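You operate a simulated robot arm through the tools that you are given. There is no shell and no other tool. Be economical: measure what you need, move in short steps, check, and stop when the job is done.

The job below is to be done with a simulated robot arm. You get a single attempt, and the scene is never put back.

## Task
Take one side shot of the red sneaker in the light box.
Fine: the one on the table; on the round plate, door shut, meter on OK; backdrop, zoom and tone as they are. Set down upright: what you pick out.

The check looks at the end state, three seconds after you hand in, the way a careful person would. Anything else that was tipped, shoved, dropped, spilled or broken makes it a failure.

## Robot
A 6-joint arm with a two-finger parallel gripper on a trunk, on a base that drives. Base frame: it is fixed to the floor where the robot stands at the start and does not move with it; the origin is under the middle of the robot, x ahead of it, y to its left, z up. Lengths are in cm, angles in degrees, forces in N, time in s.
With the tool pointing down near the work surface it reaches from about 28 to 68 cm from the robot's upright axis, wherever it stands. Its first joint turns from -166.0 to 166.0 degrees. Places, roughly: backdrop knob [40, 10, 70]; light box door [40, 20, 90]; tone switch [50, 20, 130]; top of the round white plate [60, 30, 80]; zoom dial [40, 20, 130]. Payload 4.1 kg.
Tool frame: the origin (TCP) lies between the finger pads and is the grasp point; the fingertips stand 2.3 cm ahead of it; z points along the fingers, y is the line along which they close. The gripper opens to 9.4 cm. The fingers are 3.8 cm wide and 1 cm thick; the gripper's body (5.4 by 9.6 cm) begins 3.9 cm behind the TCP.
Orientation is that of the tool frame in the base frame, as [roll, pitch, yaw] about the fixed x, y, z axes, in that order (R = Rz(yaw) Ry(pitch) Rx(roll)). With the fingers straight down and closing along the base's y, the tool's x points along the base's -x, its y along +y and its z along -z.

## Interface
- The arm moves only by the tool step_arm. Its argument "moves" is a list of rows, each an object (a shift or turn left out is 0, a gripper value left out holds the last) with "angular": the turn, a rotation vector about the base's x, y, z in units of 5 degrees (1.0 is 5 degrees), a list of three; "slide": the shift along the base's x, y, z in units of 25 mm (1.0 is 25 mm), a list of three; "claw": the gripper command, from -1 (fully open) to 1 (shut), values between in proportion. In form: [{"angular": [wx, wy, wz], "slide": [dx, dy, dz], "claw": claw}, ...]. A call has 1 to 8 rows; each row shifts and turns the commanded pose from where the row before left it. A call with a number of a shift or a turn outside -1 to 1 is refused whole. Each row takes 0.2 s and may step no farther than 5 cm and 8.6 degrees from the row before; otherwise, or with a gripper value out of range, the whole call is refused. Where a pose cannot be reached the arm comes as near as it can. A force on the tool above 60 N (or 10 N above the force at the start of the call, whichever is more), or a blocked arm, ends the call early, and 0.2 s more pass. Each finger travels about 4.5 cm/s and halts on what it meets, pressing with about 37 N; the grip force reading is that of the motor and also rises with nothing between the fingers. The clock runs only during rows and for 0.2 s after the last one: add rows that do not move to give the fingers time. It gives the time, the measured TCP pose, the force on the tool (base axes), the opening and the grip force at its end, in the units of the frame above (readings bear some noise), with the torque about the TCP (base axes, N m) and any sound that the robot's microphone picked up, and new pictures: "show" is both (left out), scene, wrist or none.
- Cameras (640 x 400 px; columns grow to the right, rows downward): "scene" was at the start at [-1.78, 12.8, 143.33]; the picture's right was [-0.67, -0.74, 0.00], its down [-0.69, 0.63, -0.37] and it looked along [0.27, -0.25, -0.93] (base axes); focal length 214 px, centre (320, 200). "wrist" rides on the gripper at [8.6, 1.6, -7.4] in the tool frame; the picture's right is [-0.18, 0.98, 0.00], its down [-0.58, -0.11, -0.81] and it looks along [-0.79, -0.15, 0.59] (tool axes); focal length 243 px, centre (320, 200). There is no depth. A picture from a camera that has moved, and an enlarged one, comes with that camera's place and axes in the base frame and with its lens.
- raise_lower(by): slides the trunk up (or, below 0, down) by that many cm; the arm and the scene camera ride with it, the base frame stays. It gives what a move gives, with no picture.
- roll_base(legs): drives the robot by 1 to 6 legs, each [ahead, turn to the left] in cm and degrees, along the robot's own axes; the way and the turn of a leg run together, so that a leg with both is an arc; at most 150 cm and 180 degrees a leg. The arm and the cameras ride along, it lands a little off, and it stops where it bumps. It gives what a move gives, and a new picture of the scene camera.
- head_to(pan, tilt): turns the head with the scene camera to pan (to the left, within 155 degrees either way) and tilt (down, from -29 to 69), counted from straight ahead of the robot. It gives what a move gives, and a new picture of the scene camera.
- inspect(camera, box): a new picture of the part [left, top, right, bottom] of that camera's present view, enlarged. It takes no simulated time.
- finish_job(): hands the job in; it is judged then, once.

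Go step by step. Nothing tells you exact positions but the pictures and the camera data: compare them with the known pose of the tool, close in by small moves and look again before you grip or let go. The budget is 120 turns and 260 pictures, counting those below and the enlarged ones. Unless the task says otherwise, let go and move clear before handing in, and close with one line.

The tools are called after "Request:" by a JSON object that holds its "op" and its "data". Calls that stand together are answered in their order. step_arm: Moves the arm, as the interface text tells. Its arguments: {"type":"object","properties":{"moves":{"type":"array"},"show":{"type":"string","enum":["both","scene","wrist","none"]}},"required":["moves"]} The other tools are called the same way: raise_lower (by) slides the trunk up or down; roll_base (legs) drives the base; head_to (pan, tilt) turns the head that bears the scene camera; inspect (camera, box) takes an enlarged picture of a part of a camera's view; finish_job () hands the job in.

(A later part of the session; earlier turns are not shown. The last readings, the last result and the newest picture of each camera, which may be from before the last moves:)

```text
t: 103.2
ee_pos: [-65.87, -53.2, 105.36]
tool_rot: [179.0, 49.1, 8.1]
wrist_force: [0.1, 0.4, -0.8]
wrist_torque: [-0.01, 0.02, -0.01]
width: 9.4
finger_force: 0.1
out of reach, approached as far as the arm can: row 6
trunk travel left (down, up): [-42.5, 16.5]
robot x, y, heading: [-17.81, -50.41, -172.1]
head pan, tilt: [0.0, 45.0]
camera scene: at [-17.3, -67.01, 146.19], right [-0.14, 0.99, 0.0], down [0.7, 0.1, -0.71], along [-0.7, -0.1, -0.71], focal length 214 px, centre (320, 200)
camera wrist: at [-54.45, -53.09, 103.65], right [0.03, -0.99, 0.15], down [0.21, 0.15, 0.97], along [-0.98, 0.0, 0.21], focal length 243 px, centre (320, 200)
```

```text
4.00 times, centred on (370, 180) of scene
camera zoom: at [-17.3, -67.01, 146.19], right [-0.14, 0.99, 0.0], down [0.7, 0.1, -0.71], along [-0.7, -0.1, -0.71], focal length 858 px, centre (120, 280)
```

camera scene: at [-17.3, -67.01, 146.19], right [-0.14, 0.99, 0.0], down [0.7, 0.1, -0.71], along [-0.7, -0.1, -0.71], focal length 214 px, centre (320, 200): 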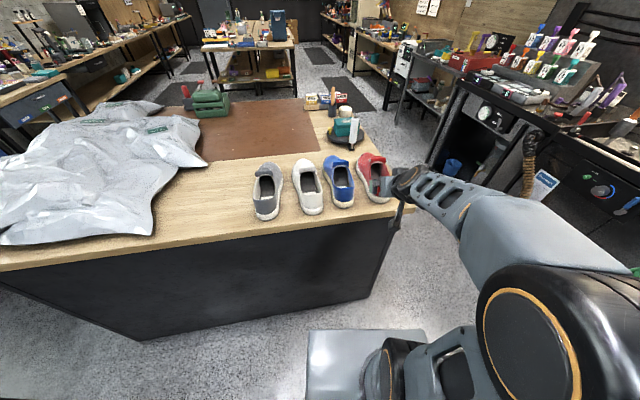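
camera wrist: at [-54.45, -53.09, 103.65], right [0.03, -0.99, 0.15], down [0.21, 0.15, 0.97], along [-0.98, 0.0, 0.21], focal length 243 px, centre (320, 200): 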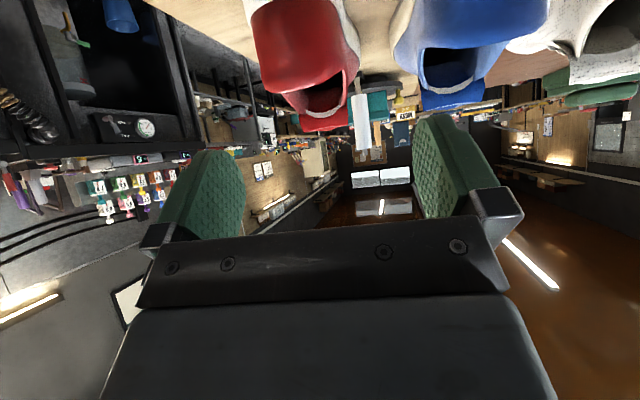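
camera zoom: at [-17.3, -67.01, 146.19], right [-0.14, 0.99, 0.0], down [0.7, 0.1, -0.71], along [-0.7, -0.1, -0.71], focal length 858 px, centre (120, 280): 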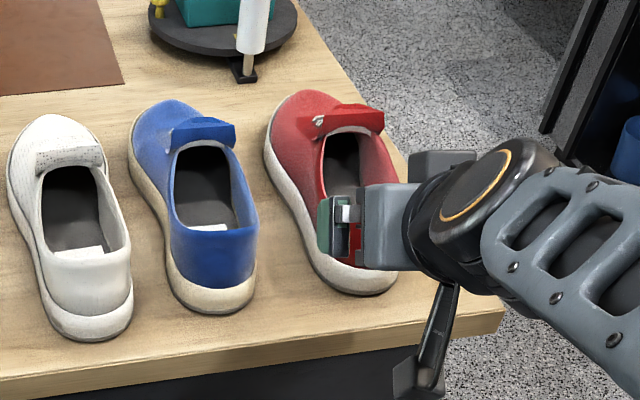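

Wrist view shows the heel centred between the fingers. Approach halfway along the tool axis.

Request:
{"op": "step_arm", "data": {"moves": [{"slide": [-0.85, -0.09, -0.8]}, {"slide": [-0.85, -0.09, -0.8]}, {"slide": [-0.85, -0.09, -0.8]}]}}

Request:
{"op": "inspect", "data": {"camera": "scene", "box": [310, 130, 430, 230]}}

```text
t: 104.0
ee_pos: [-72.46, -53.86, 99.27]
tool_rot: [179.1, 49.2, 8.0]
wrist_force: [0.7, -0.5, 1.4]
wrist_torque: [0.03, -0.01, -0.01]
width: 9.41
finger_force: 0.0
trunk travel left (down, up): [-42.5, 16.5]
robot x, y, heading: [-17.75, -50.15, -171.6]
head pan, tilt: [0.0, 45.0]
camera scene: at [-17.31, -67.01, 146.19], right [-0.14, 0.99, 0.0], down [0.7, 0.1, -0.71], along [-0.7, -0.1, -0.71], focal length 214 px, centre (320, 200)
camera wrist: at [-60.87, -53.74, 97.65], right [0.03, -0.99, 0.15], down [0.21, 0.15, 0.97], along [-0.98, 0.0, 0.21], focal length 243 px, centre (320, 200)
```

scene: 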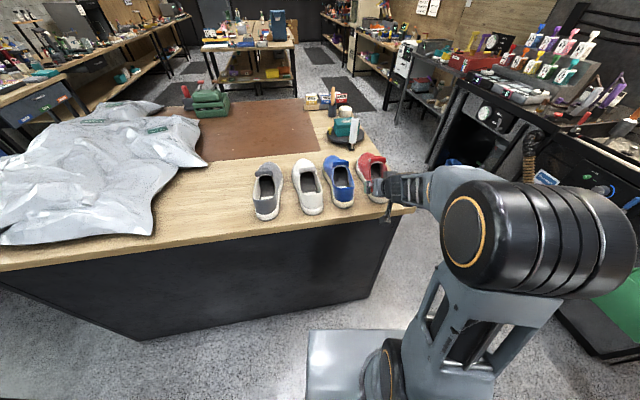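
wrist: 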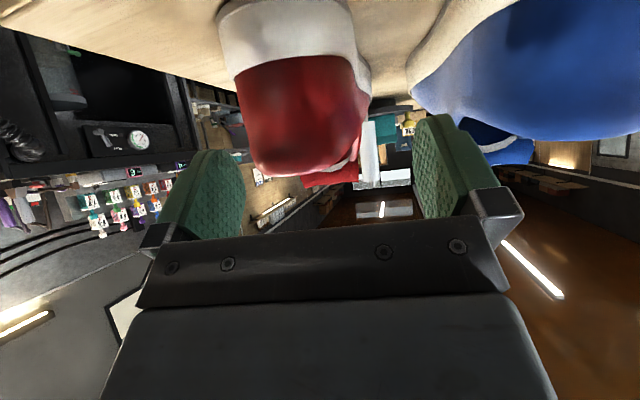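

```text
4.00 times, centred on (370, 180) of scene
camera zoom: at [-17.31, -67.01, 146.19], right [-0.14, 0.99, 0.0], down [0.7, 0.1, -0.71], along [-0.7, -0.1, -0.71], focal length 858 px, centre (120, 280)
```

zoom: 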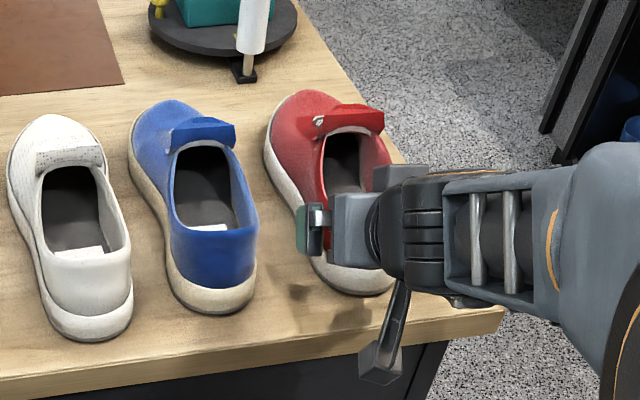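

The heel sits about 1 cm to +y relative to the tool line. I'll correct and go down further.

Request:
{"op": "step_arm", "data": {"moves": [{"slide": [0, 0.42, 0]}, {"slide": [-0.8, -0.1, -0.75]}, {"slide": [-0.7, -0.1, -0.6]}]}}

Request:
{"op": "inspect", "data": {"camera": "scene", "box": [310, 130, 430, 230]}}

```text
t: 104.8
ee_pos: [-76.0, -53.23, 95.98]
tool_rot: [179.0, 49.1, 8.1]
wrist_force: [0.2, 0.3, -0.2]
wrist_torque: [-0.02, 0.01, -0.03]
width: 9.41
finger_force: 0.1
trunk travel left (down, up): [-42.5, 16.5]
robot x, y, heading: [-17.63, -50.22, -172.1]
head pan, tilt: [0.0, 45.0]
camera scene: at [-17.33, -67.02, 146.19], right [-0.14, 0.99, 0.0], down [0.7, 0.1, -0.71], along [-0.7, -0.1, -0.71], focal length 214 px, centre (320, 200)
camera wrist: at [-64.6, -53.23, 94.27], right [0.03, -0.99, 0.15], down [0.21, 0.15, 0.97], along [-0.98, 0.0, 0.21], focal length 243 px, centre (320, 200)
```

scene: 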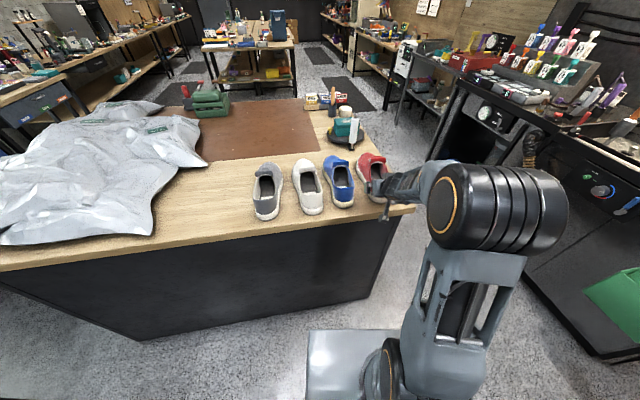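
wrist: 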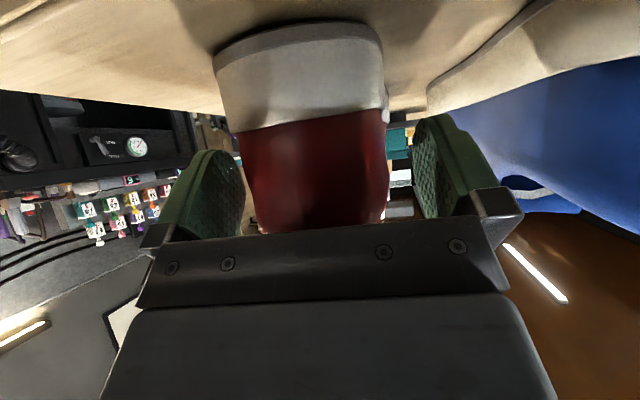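

```text
4.00 times, centred on (370, 180) of scene
camera zoom: at [-17.33, -67.02, 146.19], right [-0.14, 0.99, 0.0], down [0.7, 0.1, -0.71], along [-0.7, -0.1, -0.71], focal length 858 px, centre (120, 280)
```

zoom: 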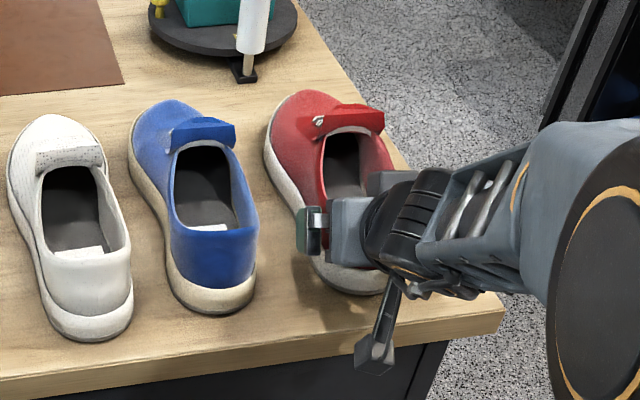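

Fingers straddle the heel. The palm limits how far in I can go (heel rim ~z 98.6), so I'll advance ~1.5 cm more and close on the heel counter.

Request:
{"op": "step_arm", "data": {"moves": [{"slide": [-0.3, -0.04, 0]}, {"slide": [-0.3, -0.04, 0.05]}, {}], "show": "wrist"}}

```text
t: 105.6
ee_pos: [-77.48, -53.42, 96.18]
tool_rot: [178.9, 49.1, 8.1]
wrist_force: [1.8, 0.9, 1.9]
wrist_torque: [0.01, -0.04, 0.01]
width: 9.38
finger_force: 0.0
trunk travel left (down, up): [-42.5, 16.5]
robot x, y, heading: [-17.46, -50.11, -172.0]
head pan, tilt: [0.0, 45.0]
camera wrist: at [-66.06, -53.38, 94.48], right [0.03, -0.99, 0.15], down [0.21, 0.15, 0.97], along [-0.98, 0.0, 0.21], focal length 243 px, centre (320, 200)
```

wrist: 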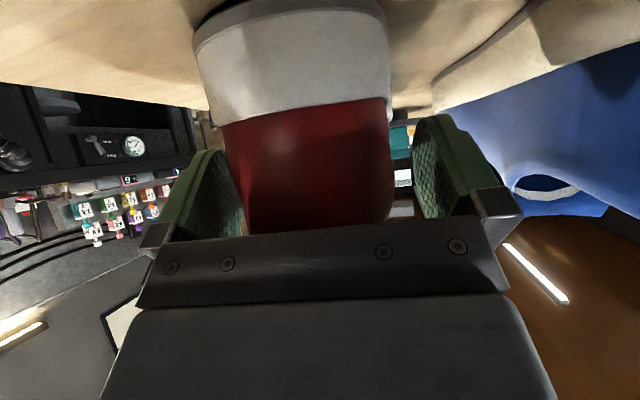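

Request:
{"op": "step_arm", "data": {"moves": [{"slide": [0, 0.2, 0]}, {"slide": [-0.3, -0.04, 0]}, {}], "show": "wrist"}}

```text
t: 106.4
ee_pos: [-78.24, -53.07, 96.15]
tool_rot: [179.1, 49.0, 8.2]
wrist_force: [1.4, -0.3, 3.2]
wrist_torque: [0.03, -0.02, -0.03]
width: 9.39
finger_force: 0.1
trunk travel left (down, up): [-42.5, 16.5]
robot x, y, heading: [-17.45, -50.42, -171.8]
head pan, tilt: [0.0, 45.0]
camera wrist: at [-66.78, -52.99, 94.42], right [0.03, -0.99, 0.15], down [0.21, 0.15, 0.97], along [-0.98, 0.0, 0.21], focal length 243 px, centre (320, 200)
```

wrist: 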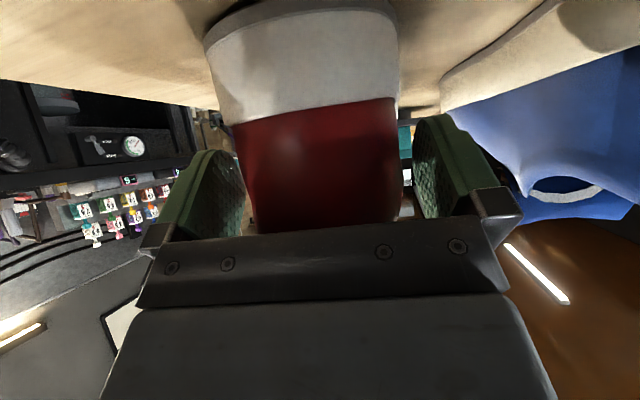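

Centred now. Close the gripper.

Request:
{"op": "step_arm", "data": {"moves": [{"claw": 1}, {"claw": 1}, {"claw": 1}, {"claw": 1}, {"claw": 1}, {"claw": 1}], "show": "both"}}

Request:
{"op": "inspect", "data": {"camera": "scene", "box": [310, 130, 430, 230]}}

```text
t: 107.8
ee_pos: [-78.2, -53.06, 96.09]
tool_rot: [179.1, 49.0, 8.1]
wrist_force: [0.1, -3.8, 3.5]
wrist_torque: [-0.18, -0.03, 0.21]
width: 7.74
finger_force: 37.1
trunk travel left (down, up): [-42.5, 16.5]
robot x, y, heading: [-17.49, -50.18, -172.0]
head pan, tilt: [0.0, 45.0]
camera scene: at [-17.27, -67.05, 146.18], right [-0.14, 0.99, 0.0], down [0.7, 0.1, -0.71], along [-0.7, -0.1, -0.71], focal length 214 px, centre (320, 200)
camera wrist: at [-66.77, -53.03, 94.41], right [0.03, -0.99, 0.15], down [0.21, 0.15, 0.97], along [-0.98, 0.0, 0.21], focal length 243 px, centre (320, 200)
```

scene: 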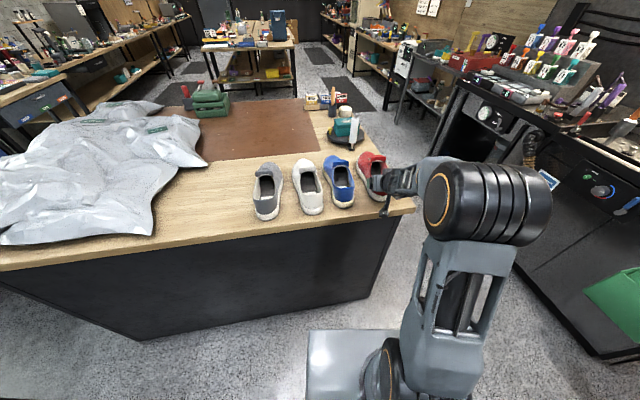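
wrist: 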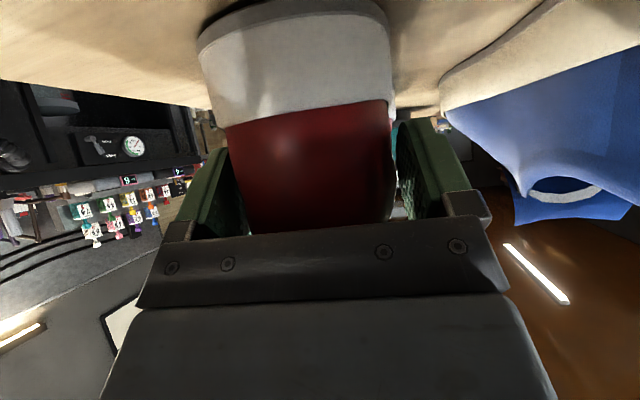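

```text
4.00 times, centred on (370, 180) of scene
camera zoom: at [-17.27, -67.05, 146.18], right [-0.14, 0.99, 0.0], down [0.7, 0.1, -0.71], along [-0.7, -0.1, -0.71], focal length 858 px, centre (120, 280)
```

zoom: 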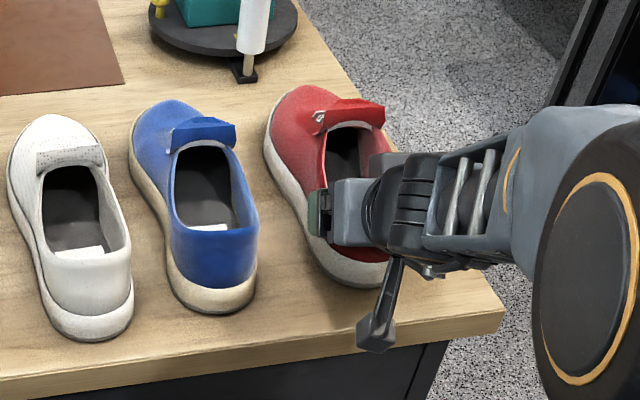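

Gripped at width 7.7 with 37 N. Lift gently and check.

Request:
{"op": "step_arm", "data": {"moves": [{"slide": [0, 0, 0.5]}, {"slide": [0, 0, 0.5]}, {"slide": [0, 0, 0.8]}, {"slide": [0, 0, 0.8]}, {}], "show": "both"}}

Request:
{"op": "inspect", "data": {"camera": "scene", "box": [310, 110, 430, 230]}}

```text
t: 109.0
ee_pos: [-78.41, -53.22, 102.57]
tool_rot: [179.0, 49.1, 8.0]
wrist_force: [0.2, -0.6, -2.9]
wrist_torque: [0.1, -0.32, -0.04]
width: 7.76
finger_force: 36.2
trunk travel left (down, up): [-42.5, 16.5]
robot x, y, heading: [-17.58, -49.98, -171.8]
head pan, tilt: [0.0, 45.0]
camera scene: at [-17.33, -67.02, 146.19], right [-0.14, 0.99, 0.0], down [0.7, 0.1, -0.71], along [-0.7, -0.1, -0.71], focal length 214 px, centre (320, 200)
camera wrist: at [-66.84, -53.03, 100.89], right [0.03, -0.99, 0.15], down [0.21, 0.15, 0.97], along [-0.98, 0.0, 0.21], focal length 243 px, centre (320, 200)
```

scene: 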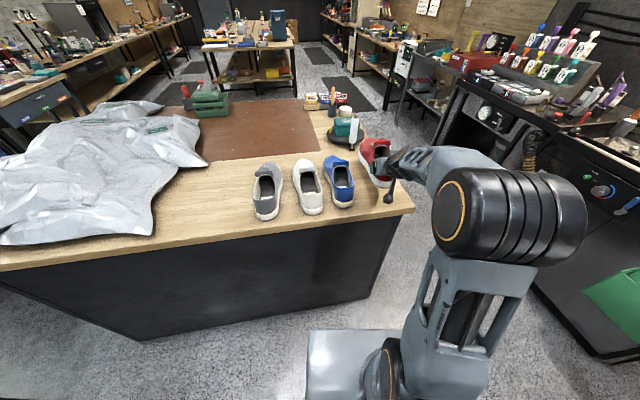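
wrist: 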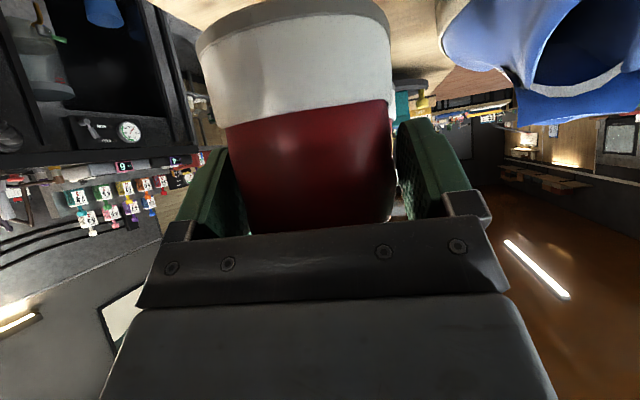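

```text
3.33 times, centred on (370, 170) of scene
camera zoom: at [-17.33, -67.02, 146.19], right [-0.14, 0.99, 0.0], down [0.7, 0.1, -0.71], along [-0.7, -0.1, -0.71], focal length 715 px, centre (153, 300)
```

zoom: 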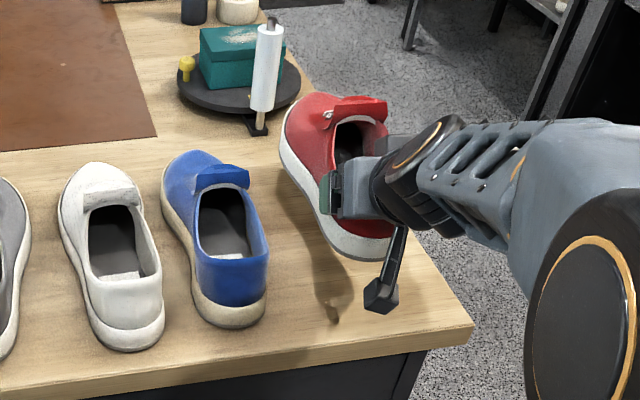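

Shoe lifted level, ~3 N. I'll pull it in and raise the arm and trunk so it clears the open door's top during the turn.

Request:
{"op": "step_arm", "data": {"moves": [{"slide": [0.5, 0.07, 0.8]}, {"slide": [0.8, 0.11, 0.8]}, {"slide": [0.8, 0.11, 0.7]}, {"slide": [0.8, 0.11, 0.5]}, {"slide": [0.8, 0.11, 0.3]}, {"slide": [0.8, 0.11, 0]}], "show": "scene"}}

Request:
{"op": "raise_lower", "data": {"by": 15}}

```text
t: 110.4
ee_pos: [-67.02, -51.48, 110.2]
tool_rot: [178.9, 49.1, 8.0]
wrist_force: [0.4, 0.3, -3.3]
wrist_torque: [0.1, -0.35, -0.01]
width: 7.73
finger_force: 36.5
trunk travel left (down, up): [-42.5, 16.5]
robot x, y, heading: [-17.74, -50.42, -171.8]
head pan, tilt: [0.0, 45.0]
camera scene: at [-17.32, -67.02, 146.19], right [-0.14, 0.99, 0.0], down [0.7, 0.1, -0.71], along [-0.7, -0.1, -0.71], focal length 214 px, centre (320, 200)
```

scene: 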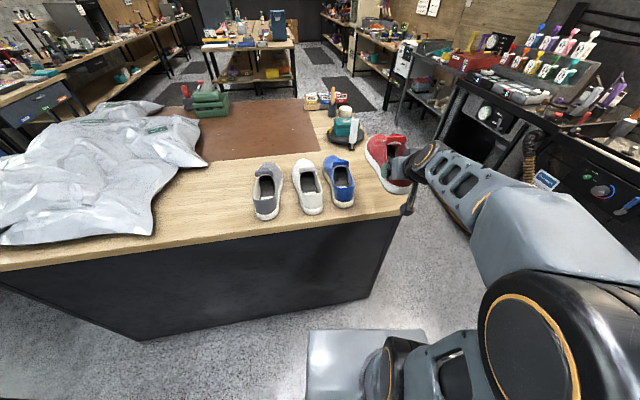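

```text
t: 112.1
ee_pos: [-67.0, -51.44, 125.32]
tool_rot: [179.0, 49.1, 8.1]
wrist_force: [0.8, 0.1, -4.2]
wrist_torque: [0.06, -0.32, 0.02]
width: 7.75
finger_force: 36.9
trunk travel left (down, up): [-57.5, 1.5]
robot x, y, heading: [-17.72, -49.81, -171.7]
head pan, tilt: [0.0, 45.0]
```

Request:
{"op": "roll_base", "data": {"legs": [[0, -62.8], [49, 0]]}}

Request:
{"op": "roll_base", "data": {"legs": [[0, -107]]}}

Request:
{"op": "head_to", "data": {"pan": 0, "tilt": 35}}

```text
t: 117.8
ee_pos: [-69.09, 34.08, 125.27]
tool_rot: [179.0, 49.0, -55.0]
wrist_force: [0.6, -0.2, -3.9]
wrist_torque: [-0.25, -0.19, 0.03]
width: 7.76
finger_force: 37.0
trunk travel left (down, up): [-57.5, 1.5]
robot x, y, heading: [-45.19, -9.71, 124.7]
head pan, tilt: [0.0, 45.0]
camera scene: at [-60.49, -17.43, 161.19], right [0.82, 0.57, 0.0], down [0.4, -0.58, -0.71], along [-0.4, 0.58, -0.71], focal length 214 px, centre (320, 200)
```

scene: 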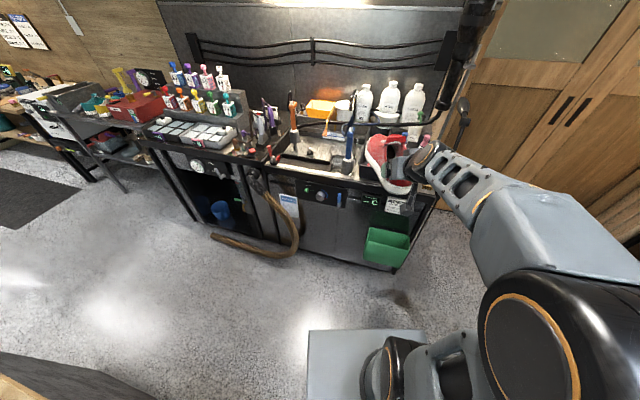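

```text
t: 122.7
ee_pos: [2.99, 0.04, 125.3]
tool_rot: [179.0, 49.1, -162.1]
wrist_force: [0.1, -0.8, -4.9]
wrist_torque: [-0.12, 0.3, 0.01]
width: 7.73
finger_force: 36.3
trunk travel left (down, up): [-57.5, 1.5]
robot x, y, heading: [-45.78, -9.39, 17.9]
head pan, tilt: [0.0, 45.0]
camera scene: at [-48.61, 6.73, 161.19], right [0.31, -0.95, 0.0], down [-0.67, -0.22, -0.71], along [0.67, 0.22, -0.71], focal length 214 px, centre (320, 200)
```

scene: 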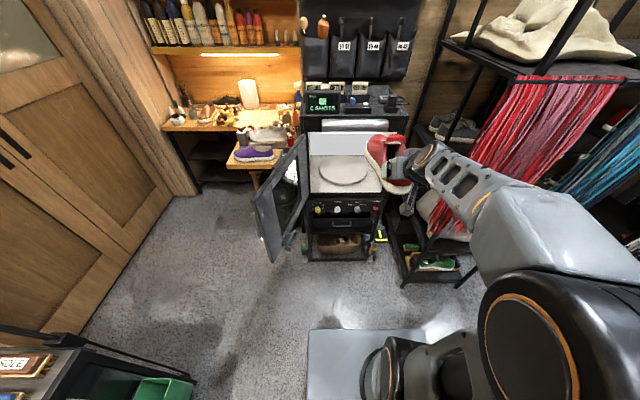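

```text
t: 123.4
ee_pos: [2.93, 0.17, 125.23]
tool_rot: [178.9, 49.1, -162.0]
wrist_force: [0.1, -0.6, -3.4]
wrist_torque: [-0.1, 0.32, 0.02]
width: 7.73
finger_force: 37.3
trunk travel left (down, up): [-57.5, 1.5]
robot x, y, heading: [-45.52, -9.58, 17.8]
head pan, tilt: [0.0, 35.0]
camera scene: at [-47.97, 6.95, 162.66], right [0.31, -0.95, 0.0], down [-0.55, -0.18, -0.82], along [0.78, 0.25, -0.57], focal length 214 px, centre (320, 200)
```

scene: 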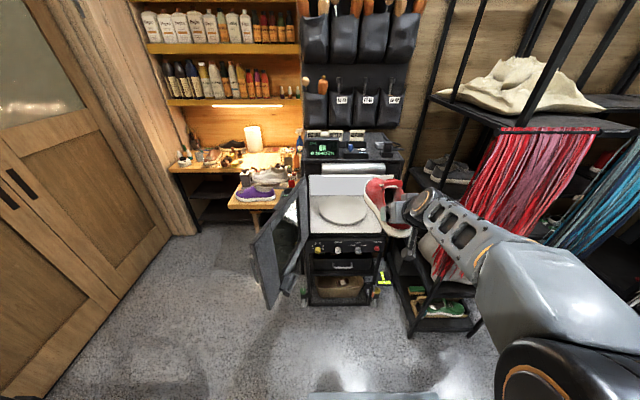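

Facing the box with shoe in hand. Lower the trunk so the shoe is at the plate's height, and look at the opening.

Request:
{"op": "raise_lower", "data": {"by": -33}}

Request:
{"op": "head_to", "data": {"pan": 0, "tilt": 28}}

Request:
{"op": "inspect", "data": {"camera": "scene", "box": [230, 90, 470, 290]}}

```text
t: 126.7
ee_pos: [2.97, 0.07, 92.2]
tool_rot: [179.1, 49.0, -162.0]
wrist_force: [0.5, -0.1, -2.0]
wrist_torque: [-0.11, 0.32, 0.0]
width: 7.75
finger_force: 37.0
trunk travel left (down, up): [-24.5, 34.5]
robot x, y, heading: [-45.66, -9.39, 18.0]
head pan, tilt: [0.0, 35.0]
```

```text
t: 127.3
ee_pos: [2.9, 0.14, 92.27]
tool_rot: [179.1, 49.0, -161.9]
wrist_force: [0.4, 0.0, -3.5]
wrist_torque: [-0.17, 0.27, -0.01]
width: 7.73
finger_force: 36.7
trunk travel left (down, up): [-24.5, 34.5]
robot x, y, heading: [-45.74, -9.86, 18.1]
head pan, tilt: [0.0, 28.0]
camera scene: at [-47.68, 7.04, 130.76], right [0.31, -0.95, 0.0], down [-0.45, -0.14, -0.88], along [0.84, 0.27, -0.47], focal length 214 px, centre (320, 200)
```

scene: 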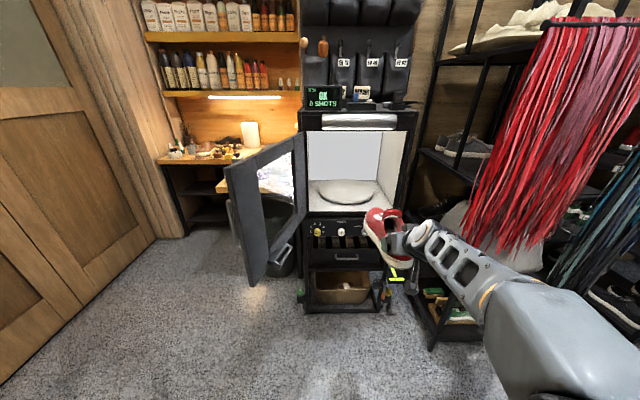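

```text
2.00 times, centred on (350, 190) of scene
camera zoom: at [-47.68, 7.04, 130.76], right [0.31, -0.95, 0.0], down [-0.45, -0.14, -0.88], along [0.84, 0.27, -0.47], focal length 429 px, centre (260, 220)
```

zoom: 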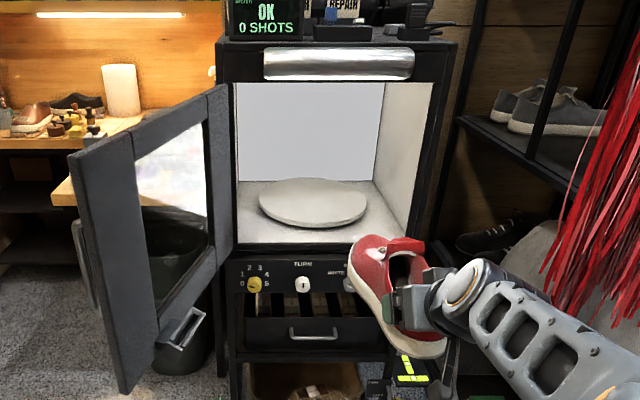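

Clear view: plate centre ≈(60,26.7), radius 15; opening z 77–115. The shoe needs TCP at ≈(50.2,23.5), heading 18°. First I'll shift the shoe left with the arm to line up with the plate centre.

Request:
{"op": "step_arm", "data": {"moves": [{"slide": [-0.31, 0.95, 0]}, {"slide": [-0.31, 0.95, 0]}, {"slide": [-0.31, 0.95, 0]}], "show": "scene"}}

```text
t: 128.1
ee_pos: [0.54, 7.08, 92.27]
tool_rot: [179.0, 49.1, -161.9]
wrist_force: [-0.1, 0.7, -3.2]
wrist_torque: [-0.15, 0.33, 0.0]
width: 7.74
finger_force: 37.1
trunk travel left (down, up): [-24.5, 34.5]
robot x, y, heading: [-45.79, -9.38, 17.9]
head pan, tilt: [0.0, 28.0]
camera scene: at [-47.68, 7.04, 130.77], right [0.31, -0.95, 0.0], down [-0.45, -0.14, -0.88], along [0.84, 0.27, -0.47], focal length 214 px, centre (320, 200)
```

scene: 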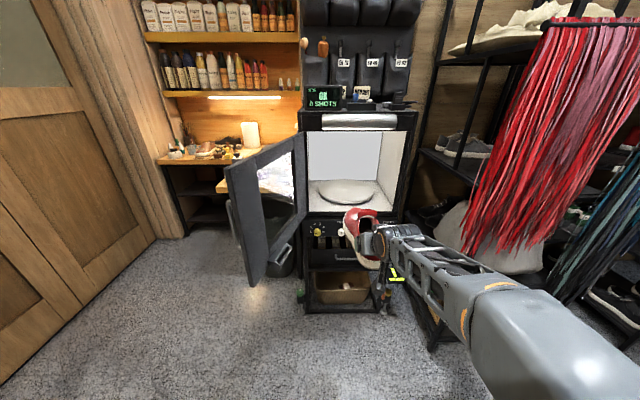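

Aligned laterally. Drive straight ahead 25 cm and check.

Request:
{"op": "roll_base", "data": {"legs": [[25, 0]]}}

Request:
{"op": "inspect", "data": {"camera": "scene", "box": [240, 80, 480, 280]}}

```text
t: 129.9
ee_pos: [24.4, 14.81, 92.3]
tool_rot: [178.9, 49.1, -162.1]
wrist_force: [-0.5, -0.6, -3.7]
wrist_torque: [-0.15, 0.29, -0.01]
width: 7.75
finger_force: 36.9
trunk travel left (down, up): [-24.5, 34.5]
robot x, y, heading: [-21.5, -1.86, 17.8]
head pan, tilt: [0.0, 28.0]
camera scene: at [-23.84, 14.76, 130.76], right [0.31, -0.95, 0.0], down [-0.45, -0.14, -0.88], along [0.84, 0.27, -0.47], focal length 214 px, centre (320, 200)
```

scene: 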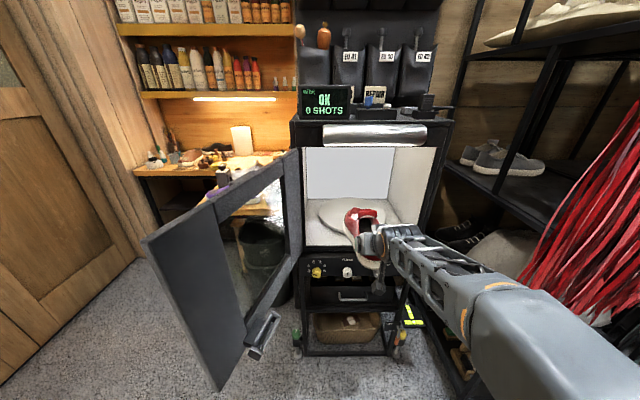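

```text
2.00 times, centred on (360, 180) of scene
camera zoom: at [-23.84, 14.76, 130.76], right [0.31, -0.95, 0.0], down [-0.45, -0.14, -0.88], along [0.84, 0.27, -0.47], focal length 429 px, centre (240, 240)
```

zoom: 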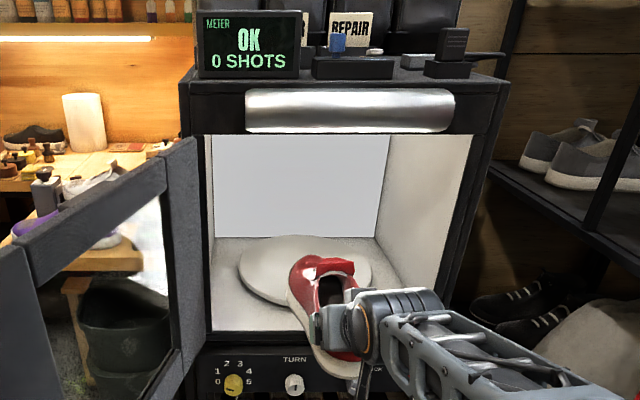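

Going well. Drive 12 cm more.

Request:
{"op": "roll_base", "data": {"legs": [[12, 0]]}}

Request:
{"op": "step_arm", "data": {"moves": [{"slide": [0.86, 0.28, 0]}, {"slide": [0.86, 0.28, 0]}, {"slide": [0.86, 0.28, 0]}], "show": "both"}}

Request:
{"op": "inspect", "data": {"camera": "scene", "box": [240, 80, 480, 280]}}

```text
t: 131.2
ee_pos: [35.85, 18.66, 92.33]
tool_rot: [179.0, 49.0, -162.0]
wrist_force: [0.3, 0.8, -3.4]
wrist_torque: [-0.15, 0.32, 0.0]
width: 7.76
finger_force: 37.3
trunk travel left (down, up): [-24.5, 34.5]
robot x, y, heading: [-9.84, 1.37, 18.2]
head pan, tilt: [0.0, 28.0]
camera scene: at [-12.37, 18.48, 130.76], right [0.31, -0.95, 0.0], down [-0.45, -0.14, -0.88], along [0.84, 0.27, -0.47], focal length 214 px, centre (320, 200)
```

scene: 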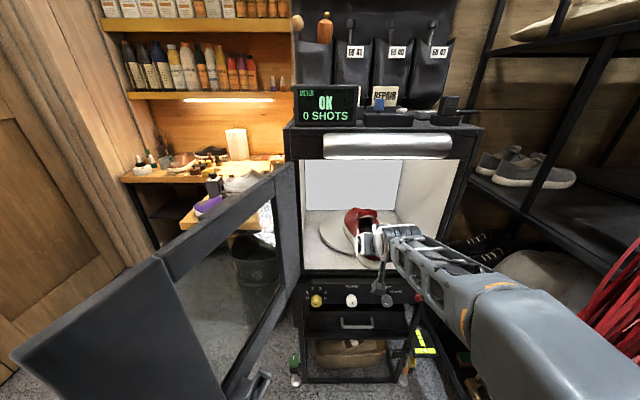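

```text
t: 132.0
ee_pos: [42.37, 20.82, 92.27]
tool_rot: [179.0, 48.9, -161.9]
wrist_force: [-0.4, 0.4, -3.9]
wrist_torque: [-0.12, 0.33, 0.0]
width: 7.7
finger_force: 36.9
trunk travel left (down, up): [-24.5, 34.5]
robot x, y, heading: [-10.51, 1.57, 17.9]
head pan, tilt: [0.0, 28.0]
camera scene: at [-12.36, 18.48, 130.76], right [0.31, -0.95, 0.0], down [-0.45, -0.14, -0.88], along [0.84, 0.27, -0.47], focal length 214 px, centre (320, 200)
camera wrist: at [31.16, 18.64, 90.63], right [-0.2, 0.97, 0.15], down [-0.18, -0.19, 0.97], along [0.96, 0.17, 0.21], focal length 243 px, centre (320, 200)
```

scene: 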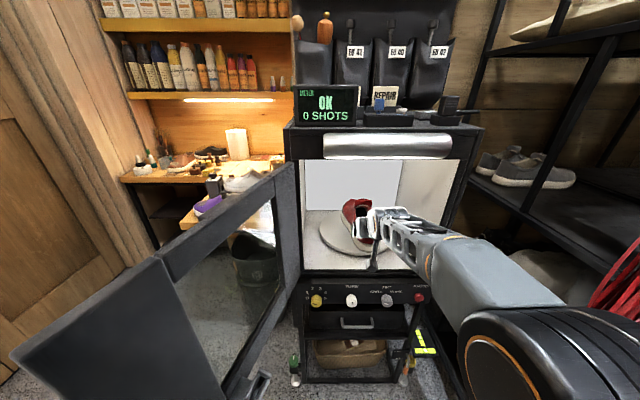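
wrist: 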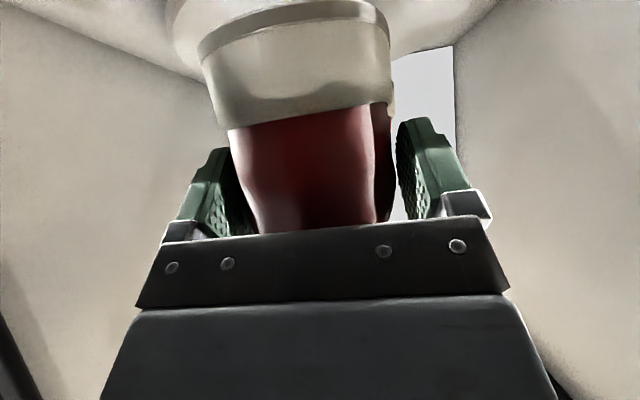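

```text
2.00 times, centred on (360, 180) of scene
camera zoom: at [-12.36, 18.48, 130.76], right [0.31, -0.95, 0.0], down [-0.45, -0.14, -0.88], along [0.84, 0.27, -0.47], focal length 429 px, centre (240, 240)
```

zoom: 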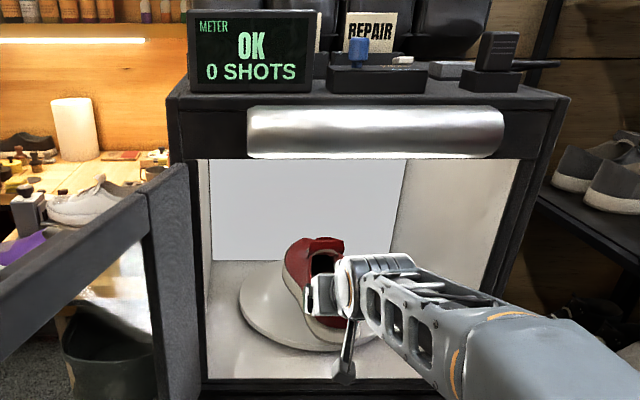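

Shoe over the plate. Move the remaining ~7.5 cm in, then lower carefully.

Request:
{"op": "step_arm", "data": {"moves": [{"slide": [0.96, 0.33, 0]}, {"slide": [0.96, 0.33, 0]}, {"slide": [0.96, 0.33, 0]}, {"slide": [0, 0, -0.6]}, {"slide": [0, 0, -0.6]}], "show": "both"}}

Request:
{"op": "inspect", "data": {"camera": "scene", "box": [280, 140, 440, 290]}}

```text
t: 133.2
ee_pos: [49.5, 23.35, 89.4]
tool_rot: [179.0, 48.9, -161.9]
wrist_force: [0.4, -0.2, -4.2]
wrist_torque: [-0.11, 0.32, -0.01]
width: 7.73
finger_force: 37.5
trunk travel left (down, up): [-24.5, 34.5]
robot x, y, heading: [-10.58, 1.89, 18.2]
head pan, tilt: [0.0, 28.0]
camera scene: at [-12.35, 18.48, 130.77], right [0.31, -0.95, 0.0], down [-0.45, -0.15, -0.88], along [0.84, 0.27, -0.47], focal length 214 px, centre (320, 200)
camera wrist: at [38.41, 21.11, 87.69], right [-0.2, 0.97, 0.15], down [-0.18, -0.19, 0.97], along [0.96, 0.17, 0.21], focal length 243 px, centre (320, 200)
```

scene: 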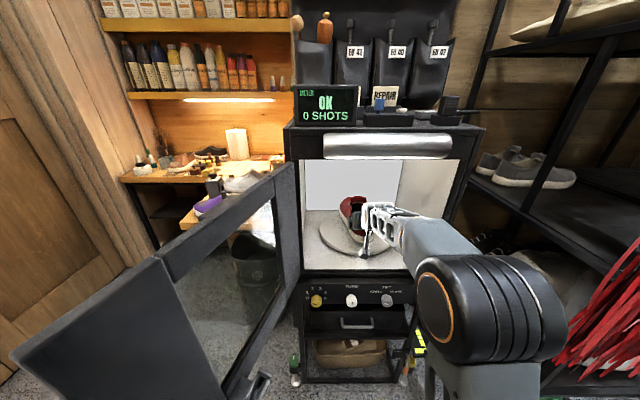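
wrist: 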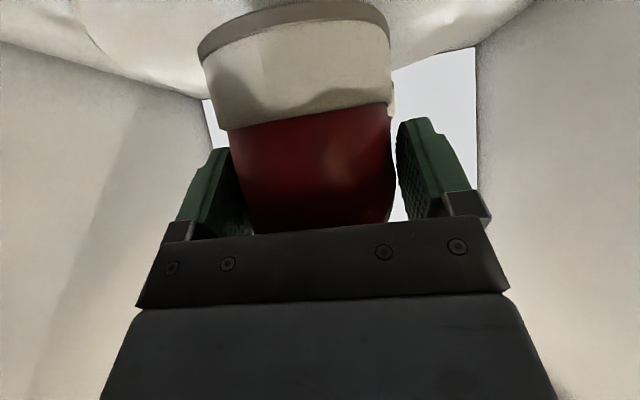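

```text
2.67 times, centred on (360, 215) of scene
camera zoom: at [-12.35, 18.48, 130.77], right [0.31, -0.95, 0.0], down [-0.45, -0.15, -0.88], along [0.84, 0.27, -0.47], focal length 572 px, centre (213, 160)
```

zoom: 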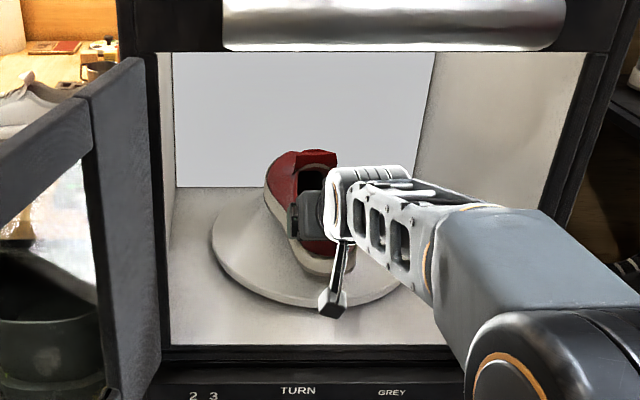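

Well centred on the plate. Lower in small steps until contact.

Request:
{"op": "step_arm", "data": {"moves": [{"slide": [0, 0, -0.2]}, {"slide": [0, 0, -0.2]}, {}], "show": "none"}}

Request:
{"op": "step_arm", "data": {"moves": [{"slide": [0, 0, -0.15]}, {"slide": [0, 0, -0.15]}, {}], "show": "none"}}

Request:
{"op": "step_arm", "data": {"moves": [{"slide": [0, 0, -0.15]}, {}], "show": "wrist"}}

```text
t: 134.0
ee_pos: [49.55, 23.17, 88.38]
tool_rot: [178.9, 49.0, -161.9]
wrist_force: [-0.2, 0.2, -3.0]
wrist_torque: [-0.14, 0.34, 0.0]
width: 7.74
finger_force: 37.0
trunk travel left (down, up): [-24.5, 34.5]
robot x, y, heading: [-10.11, 1.78, 17.9]
head pan, tilt: [0.0, 28.0]
```

```text
t: 134.8
ee_pos: [49.47, 23.14, 87.41]
tool_rot: [179.0, 49.0, -161.7]
wrist_force: [0.3, 0.5, -2.9]
wrist_torque: [-0.1, 0.31, -0.02]
width: 7.74
finger_force: 37.1
trunk travel left (down, up): [-24.5, 34.5]
robot x, y, heading: [-10.31, 2.11, 17.7]
head pan, tilt: [0.0, 28.0]
```

```text
t: 135.4
ee_pos: [49.54, 23.15, 87.14]
tool_rot: [179.0, 49.0, -161.9]
wrist_force: [-0.3, 0.0, -3.0]
wrist_torque: [-0.1, 0.3, 0.0]
width: 7.74
finger_force: 36.7
trunk travel left (down, up): [-24.5, 34.5]
robot x, y, heading: [-10.38, 1.68, 18.1]
head pan, tilt: [0.0, 28.0]
camera wrist: at [38.36, 21.05, 85.5], right [-0.2, 0.97, 0.15], down [-0.18, -0.19, 0.97], along [0.96, 0.17, 0.21], focal length 243 px, centre (320, 200)
```

wrist: 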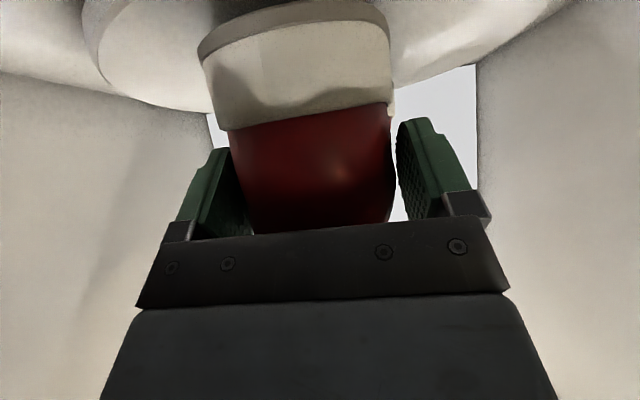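

Request:
{"op": "step_arm", "data": {"moves": [{"slide": [0, 0, -0.15]}, {}], "show": "none"}}

Request:
{"op": "step_arm", "data": {"moves": [{"slide": [0, 0, -0.15]}, {}], "show": "none"}}

Request:
{"op": "step_arm", "data": {"moves": [{"slide": [0, 0, -0.1]}, {}], "show": "wrist"}}

```text
t: 136.0
ee_pos: [49.51, 23.18, 86.88]
tool_rot: [179.0, 49.0, -161.8]
wrist_force: [-0.1, 0.1, -3.1]
wrist_torque: [-0.13, 0.33, 0.01]
width: 7.75
finger_force: 36.6
trunk travel left (down, up): [-24.5, 34.5]
robot x, y, heading: [-10.01, 1.79, 17.8]
head pan, tilt: [0.0, 28.0]
```

```text
t: 136.6
ee_pos: [49.65, 23.27, 86.36]
tool_rot: [179.0, 49.0, -161.9]
wrist_force: [1.1, -0.3, -2.8]
wrist_torque: [-0.12, 0.33, 0.01]
width: 7.74
finger_force: 37.5
trunk travel left (down, up): [-24.5, 34.5]
robot x, y, heading: [-10.0, 1.58, 18.0]
head pan, tilt: [0.0, 28.0]
```

```text
t: 137.2
ee_pos: [49.5, 23.24, 86.18]
tool_rot: [179.0, 49.0, -161.9]
wrist_force: [0.2, -0.3, -2.7]
wrist_torque: [-0.13, 0.32, 0.03]
width: 7.75
finger_force: 37.0
trunk travel left (down, up): [-24.5, 34.5]
robot x, y, heading: [-10.07, 1.74, 18.0]
head pan, tilt: [0.0, 28.0]
camera wrist: at [38.37, 21.03, 84.51], right [-0.2, 0.97, 0.15], down [-0.18, -0.19, 0.97], along [0.96, 0.17, 0.21], focal length 243 px, centre (320, 200)
```

wrist: 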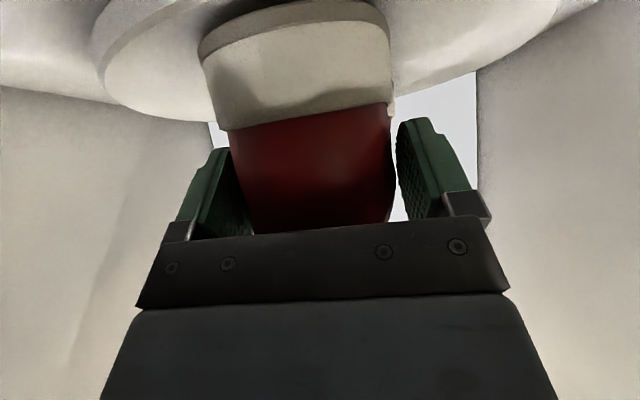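

Request:
{"op": "step_arm", "data": {"moves": [{"slide": [0, 0, -0.15]}, {}], "show": "none"}}

Request:
{"op": "step_arm", "data": {"moves": [{"slide": [0, 0, -0.15]}, {}], "show": "none"}}

Request:
{"op": "step_arm", "data": {"moves": [{"slide": [0, 0, -0.15]}, {}], "show": "both"}}

Request:
{"op": "inspect", "data": {"camera": "scene", "box": [300, 180, 420, 280]}}

```text
t: 137.8
ee_pos: [49.58, 23.2, 85.93]
tool_rot: [178.9, 49.4, -161.9]
wrist_force: [-0.6, 1.5, 4.6]
wrist_torque: [0.3, -0.75, 0.04]
width: 7.73
finger_force: 36.6
trunk travel left (down, up): [-24.5, 34.5]
robot x, y, heading: [-10.16, 1.77, 17.7]
head pan, tilt: [0.0, 28.0]
```

```text
t: 138.4
ee_pos: [49.53, 23.28, 85.75]
tool_rot: [178.9, 49.4, -162.0]
wrist_force: [-1.8, -0.4, 18.8]
wrist_torque: [0.37, -0.08, 0.04]
width: 7.74
finger_force: 37.0
trunk travel left (down, up): [-24.5, 34.5]
robot x, y, heading: [-10.15, 2.15, 18.3]
head pan, tilt: [0.0, 28.0]
```

```text
t: 139.0
ee_pos: [49.62, 23.21, 85.57]
tool_rot: [178.8, 49.8, -161.9]
wrist_force: [-1.6, -0.6, 33.5]
wrist_torque: [0.33, -0.88, 0.05]
width: 7.77
finger_force: 36.9
trunk travel left (down, up): [-24.5, 34.5]
robot x, y, heading: [-10.33, 1.71, 18.1]
head pan, tilt: [0.0, 28.0]
camera scene: at [-12.67, 18.37, 130.8], right [0.31, -0.95, 0.0], down [-0.44, -0.14, -0.88], along [0.84, 0.27, -0.47], focal length 214 px, centre (320, 200)
camera wrist: at [38.34, 21.02, 83.86], right [-0.21, 0.97, 0.15], down [-0.19, -0.19, 0.96], along [0.96, 0.17, 0.22], focal length 243 px, centre (320, 200)
```

scene: 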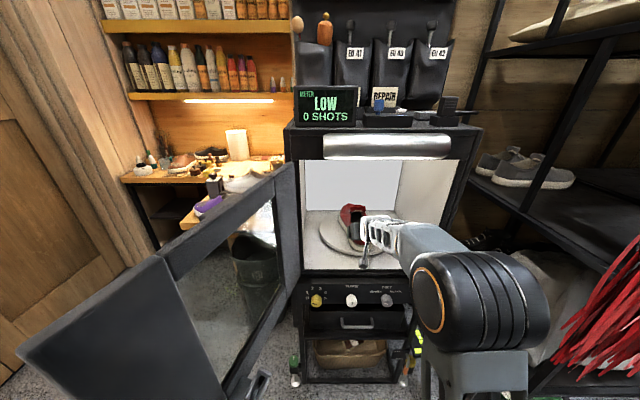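
wrist: 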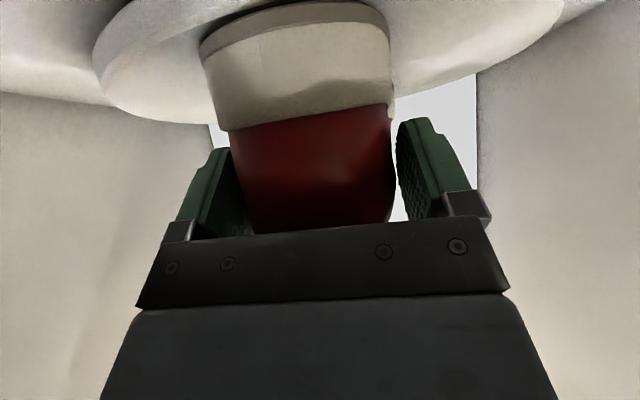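

```text
4.00 times, centred on (360, 230) of scene
camera zoom: at [-12.67, 18.37, 130.8], right [0.31, -0.95, 0.0], down [-0.44, -0.14, -0.88], along [0.84, 0.27, -0.47], focal length 858 px, centre (160, 80)
```

zoom: 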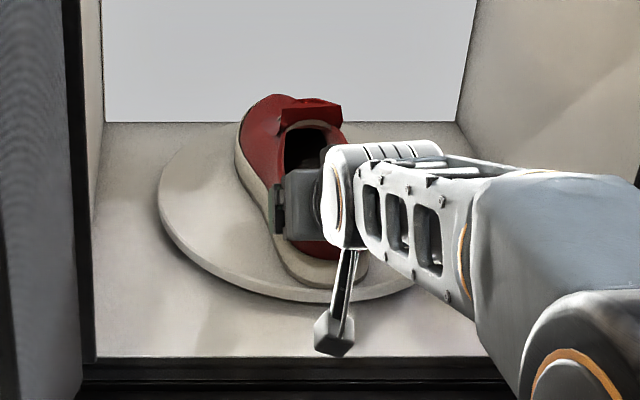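

Contact made; the meter now reads LOW (it sees the shoe). Relieve pressure slightly, then release.

Request:
{"op": "step_arm", "data": {"moves": [{"slide": [0, 0, 0.12]}, {"slide": [0, 0, 0.1]}, {}], "show": "none"}}

Request:
{"op": "step_arm", "data": {"moves": [{"claw": 0.5}, {"claw": 0}, {"claw": -0.5}, {"claw": -1}, {"claw": -1}, {"claw": -1}], "show": "both"}}

```text
t: 139.8
ee_pos: [49.52, 23.11, 85.66]
tool_rot: [179.0, 49.2, -161.9]
wrist_force: [2.6, 1.1, 15.9]
wrist_torque: [0.48, -1.11, 0.1]
width: 7.75
finger_force: 36.7
trunk travel left (down, up): [-24.5, 34.5]
robot x, y, heading: [-10.13, 1.87, 18.0]
head pan, tilt: [0.0, 28.0]
```

```text
t: 141.2
ee_pos: [49.54, 23.22, 85.65]
tool_rot: [178.9, 49.1, -161.9]
wrist_force: [-0.5, 0.3, 0.6]
wrist_torque: [0.01, -0.03, 0.0]
width: 9.39
finger_force: 0.0
trunk travel left (down, up): [-24.5, 34.5]
robot x, y, heading: [-10.56, 1.7, 18.2]
head pan, tilt: [0.0, 28.0]
camera scene: at [-12.37, 18.47, 130.76], right [0.31, -0.95, 0.0], down [-0.45, -0.14, -0.88], along [0.84, 0.27, -0.47], focal length 214 px, centre (320, 200)
camera wrist: at [38.33, 21.0, 83.86], right [-0.2, 0.97, 0.15], down [-0.18, -0.19, 0.97], along [0.96, 0.17, 0.21], focal length 243 px, centre (320, 200)
```

scene: 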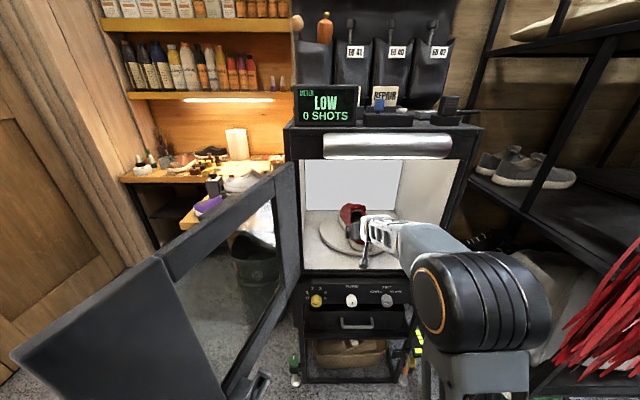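
wrist: 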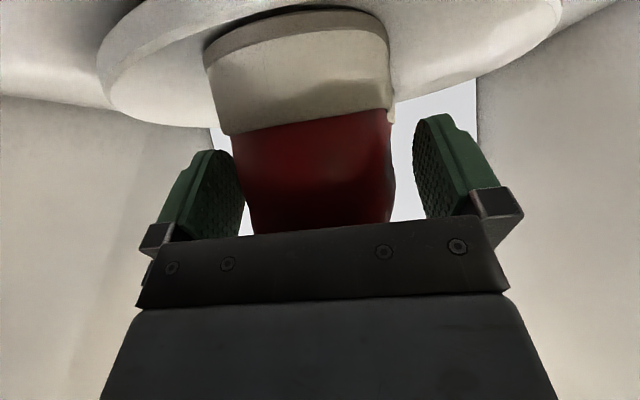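

Released; shoe sits on plate. Retract along the tool axis.

Request:
{"op": "step_arm", "data": {"moves": [{"slide": [-0.5, -0.16, 0.46]}, {"slide": [-0.7, -0.23, 0.5]}, {"slide": [-0.8, -0.26, 0.5]}, {"slide": [-0.9, -0.29, 0.4]}, {"slide": [-0.95, -0.31, 0.2]}], "show": "both"}}

Request:
{"op": "inspect", "data": {"camera": "scene", "box": [280, 140, 440, 310]}}

```text
t: 142.4
ee_pos: [39.99, 20.04, 90.63]
tool_rot: [178.9, 49.0, -161.9]
wrist_force: [0.2, -0.6, -0.5]
wrist_torque: [-0.02, -0.02, 0.01]
width: 9.44
finger_force: 0.0
trunk travel left (down, up): [-24.5, 34.5]
robot x, y, heading: [-10.12, 1.73, 17.8]
head pan, tilt: [0.0, 28.0]
camera scene: at [-12.35, 18.48, 130.76], right [0.31, -0.95, 0.0], down [-0.45, -0.15, -0.88], along [0.84, 0.27, -0.47], focal length 214 px, centre (320, 200)
camera wrist: at [28.78, 17.91, 89.04], right [-0.2, 0.97, 0.15], down [-0.18, -0.19, 0.97], along [0.96, 0.17, 0.21], focal length 243 px, centre (320, 200)
```

scene: 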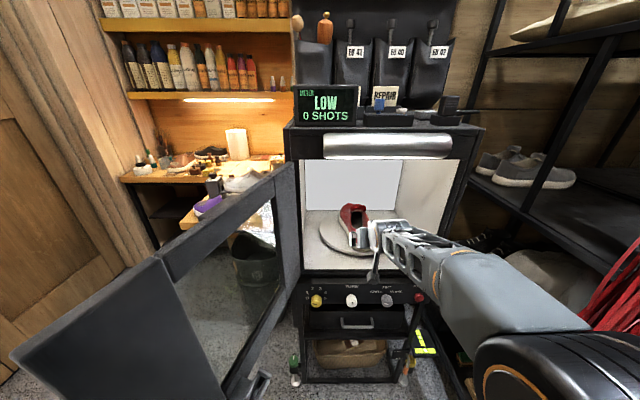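
wrist: 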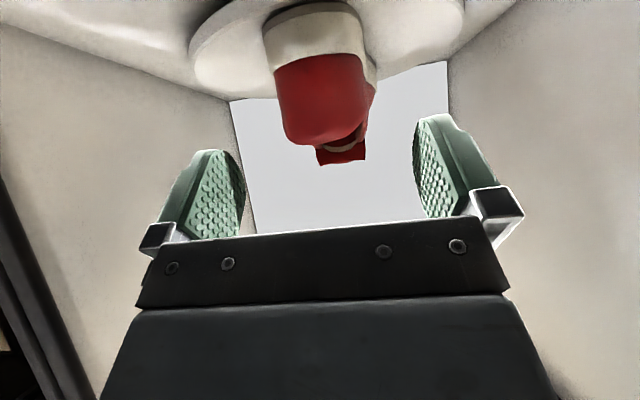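

```text
2.35 times, centred on (360, 225) of scene
camera zoom: at [-12.35, 18.48, 130.76], right [0.31, -0.95, 0.0], down [-0.45, -0.15, -0.88], along [0.84, 0.27, -0.47], focal length 505 px, centre (226, 141)
```

zoom: 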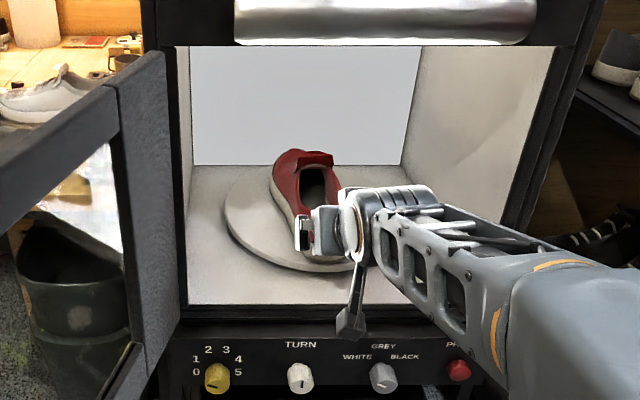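

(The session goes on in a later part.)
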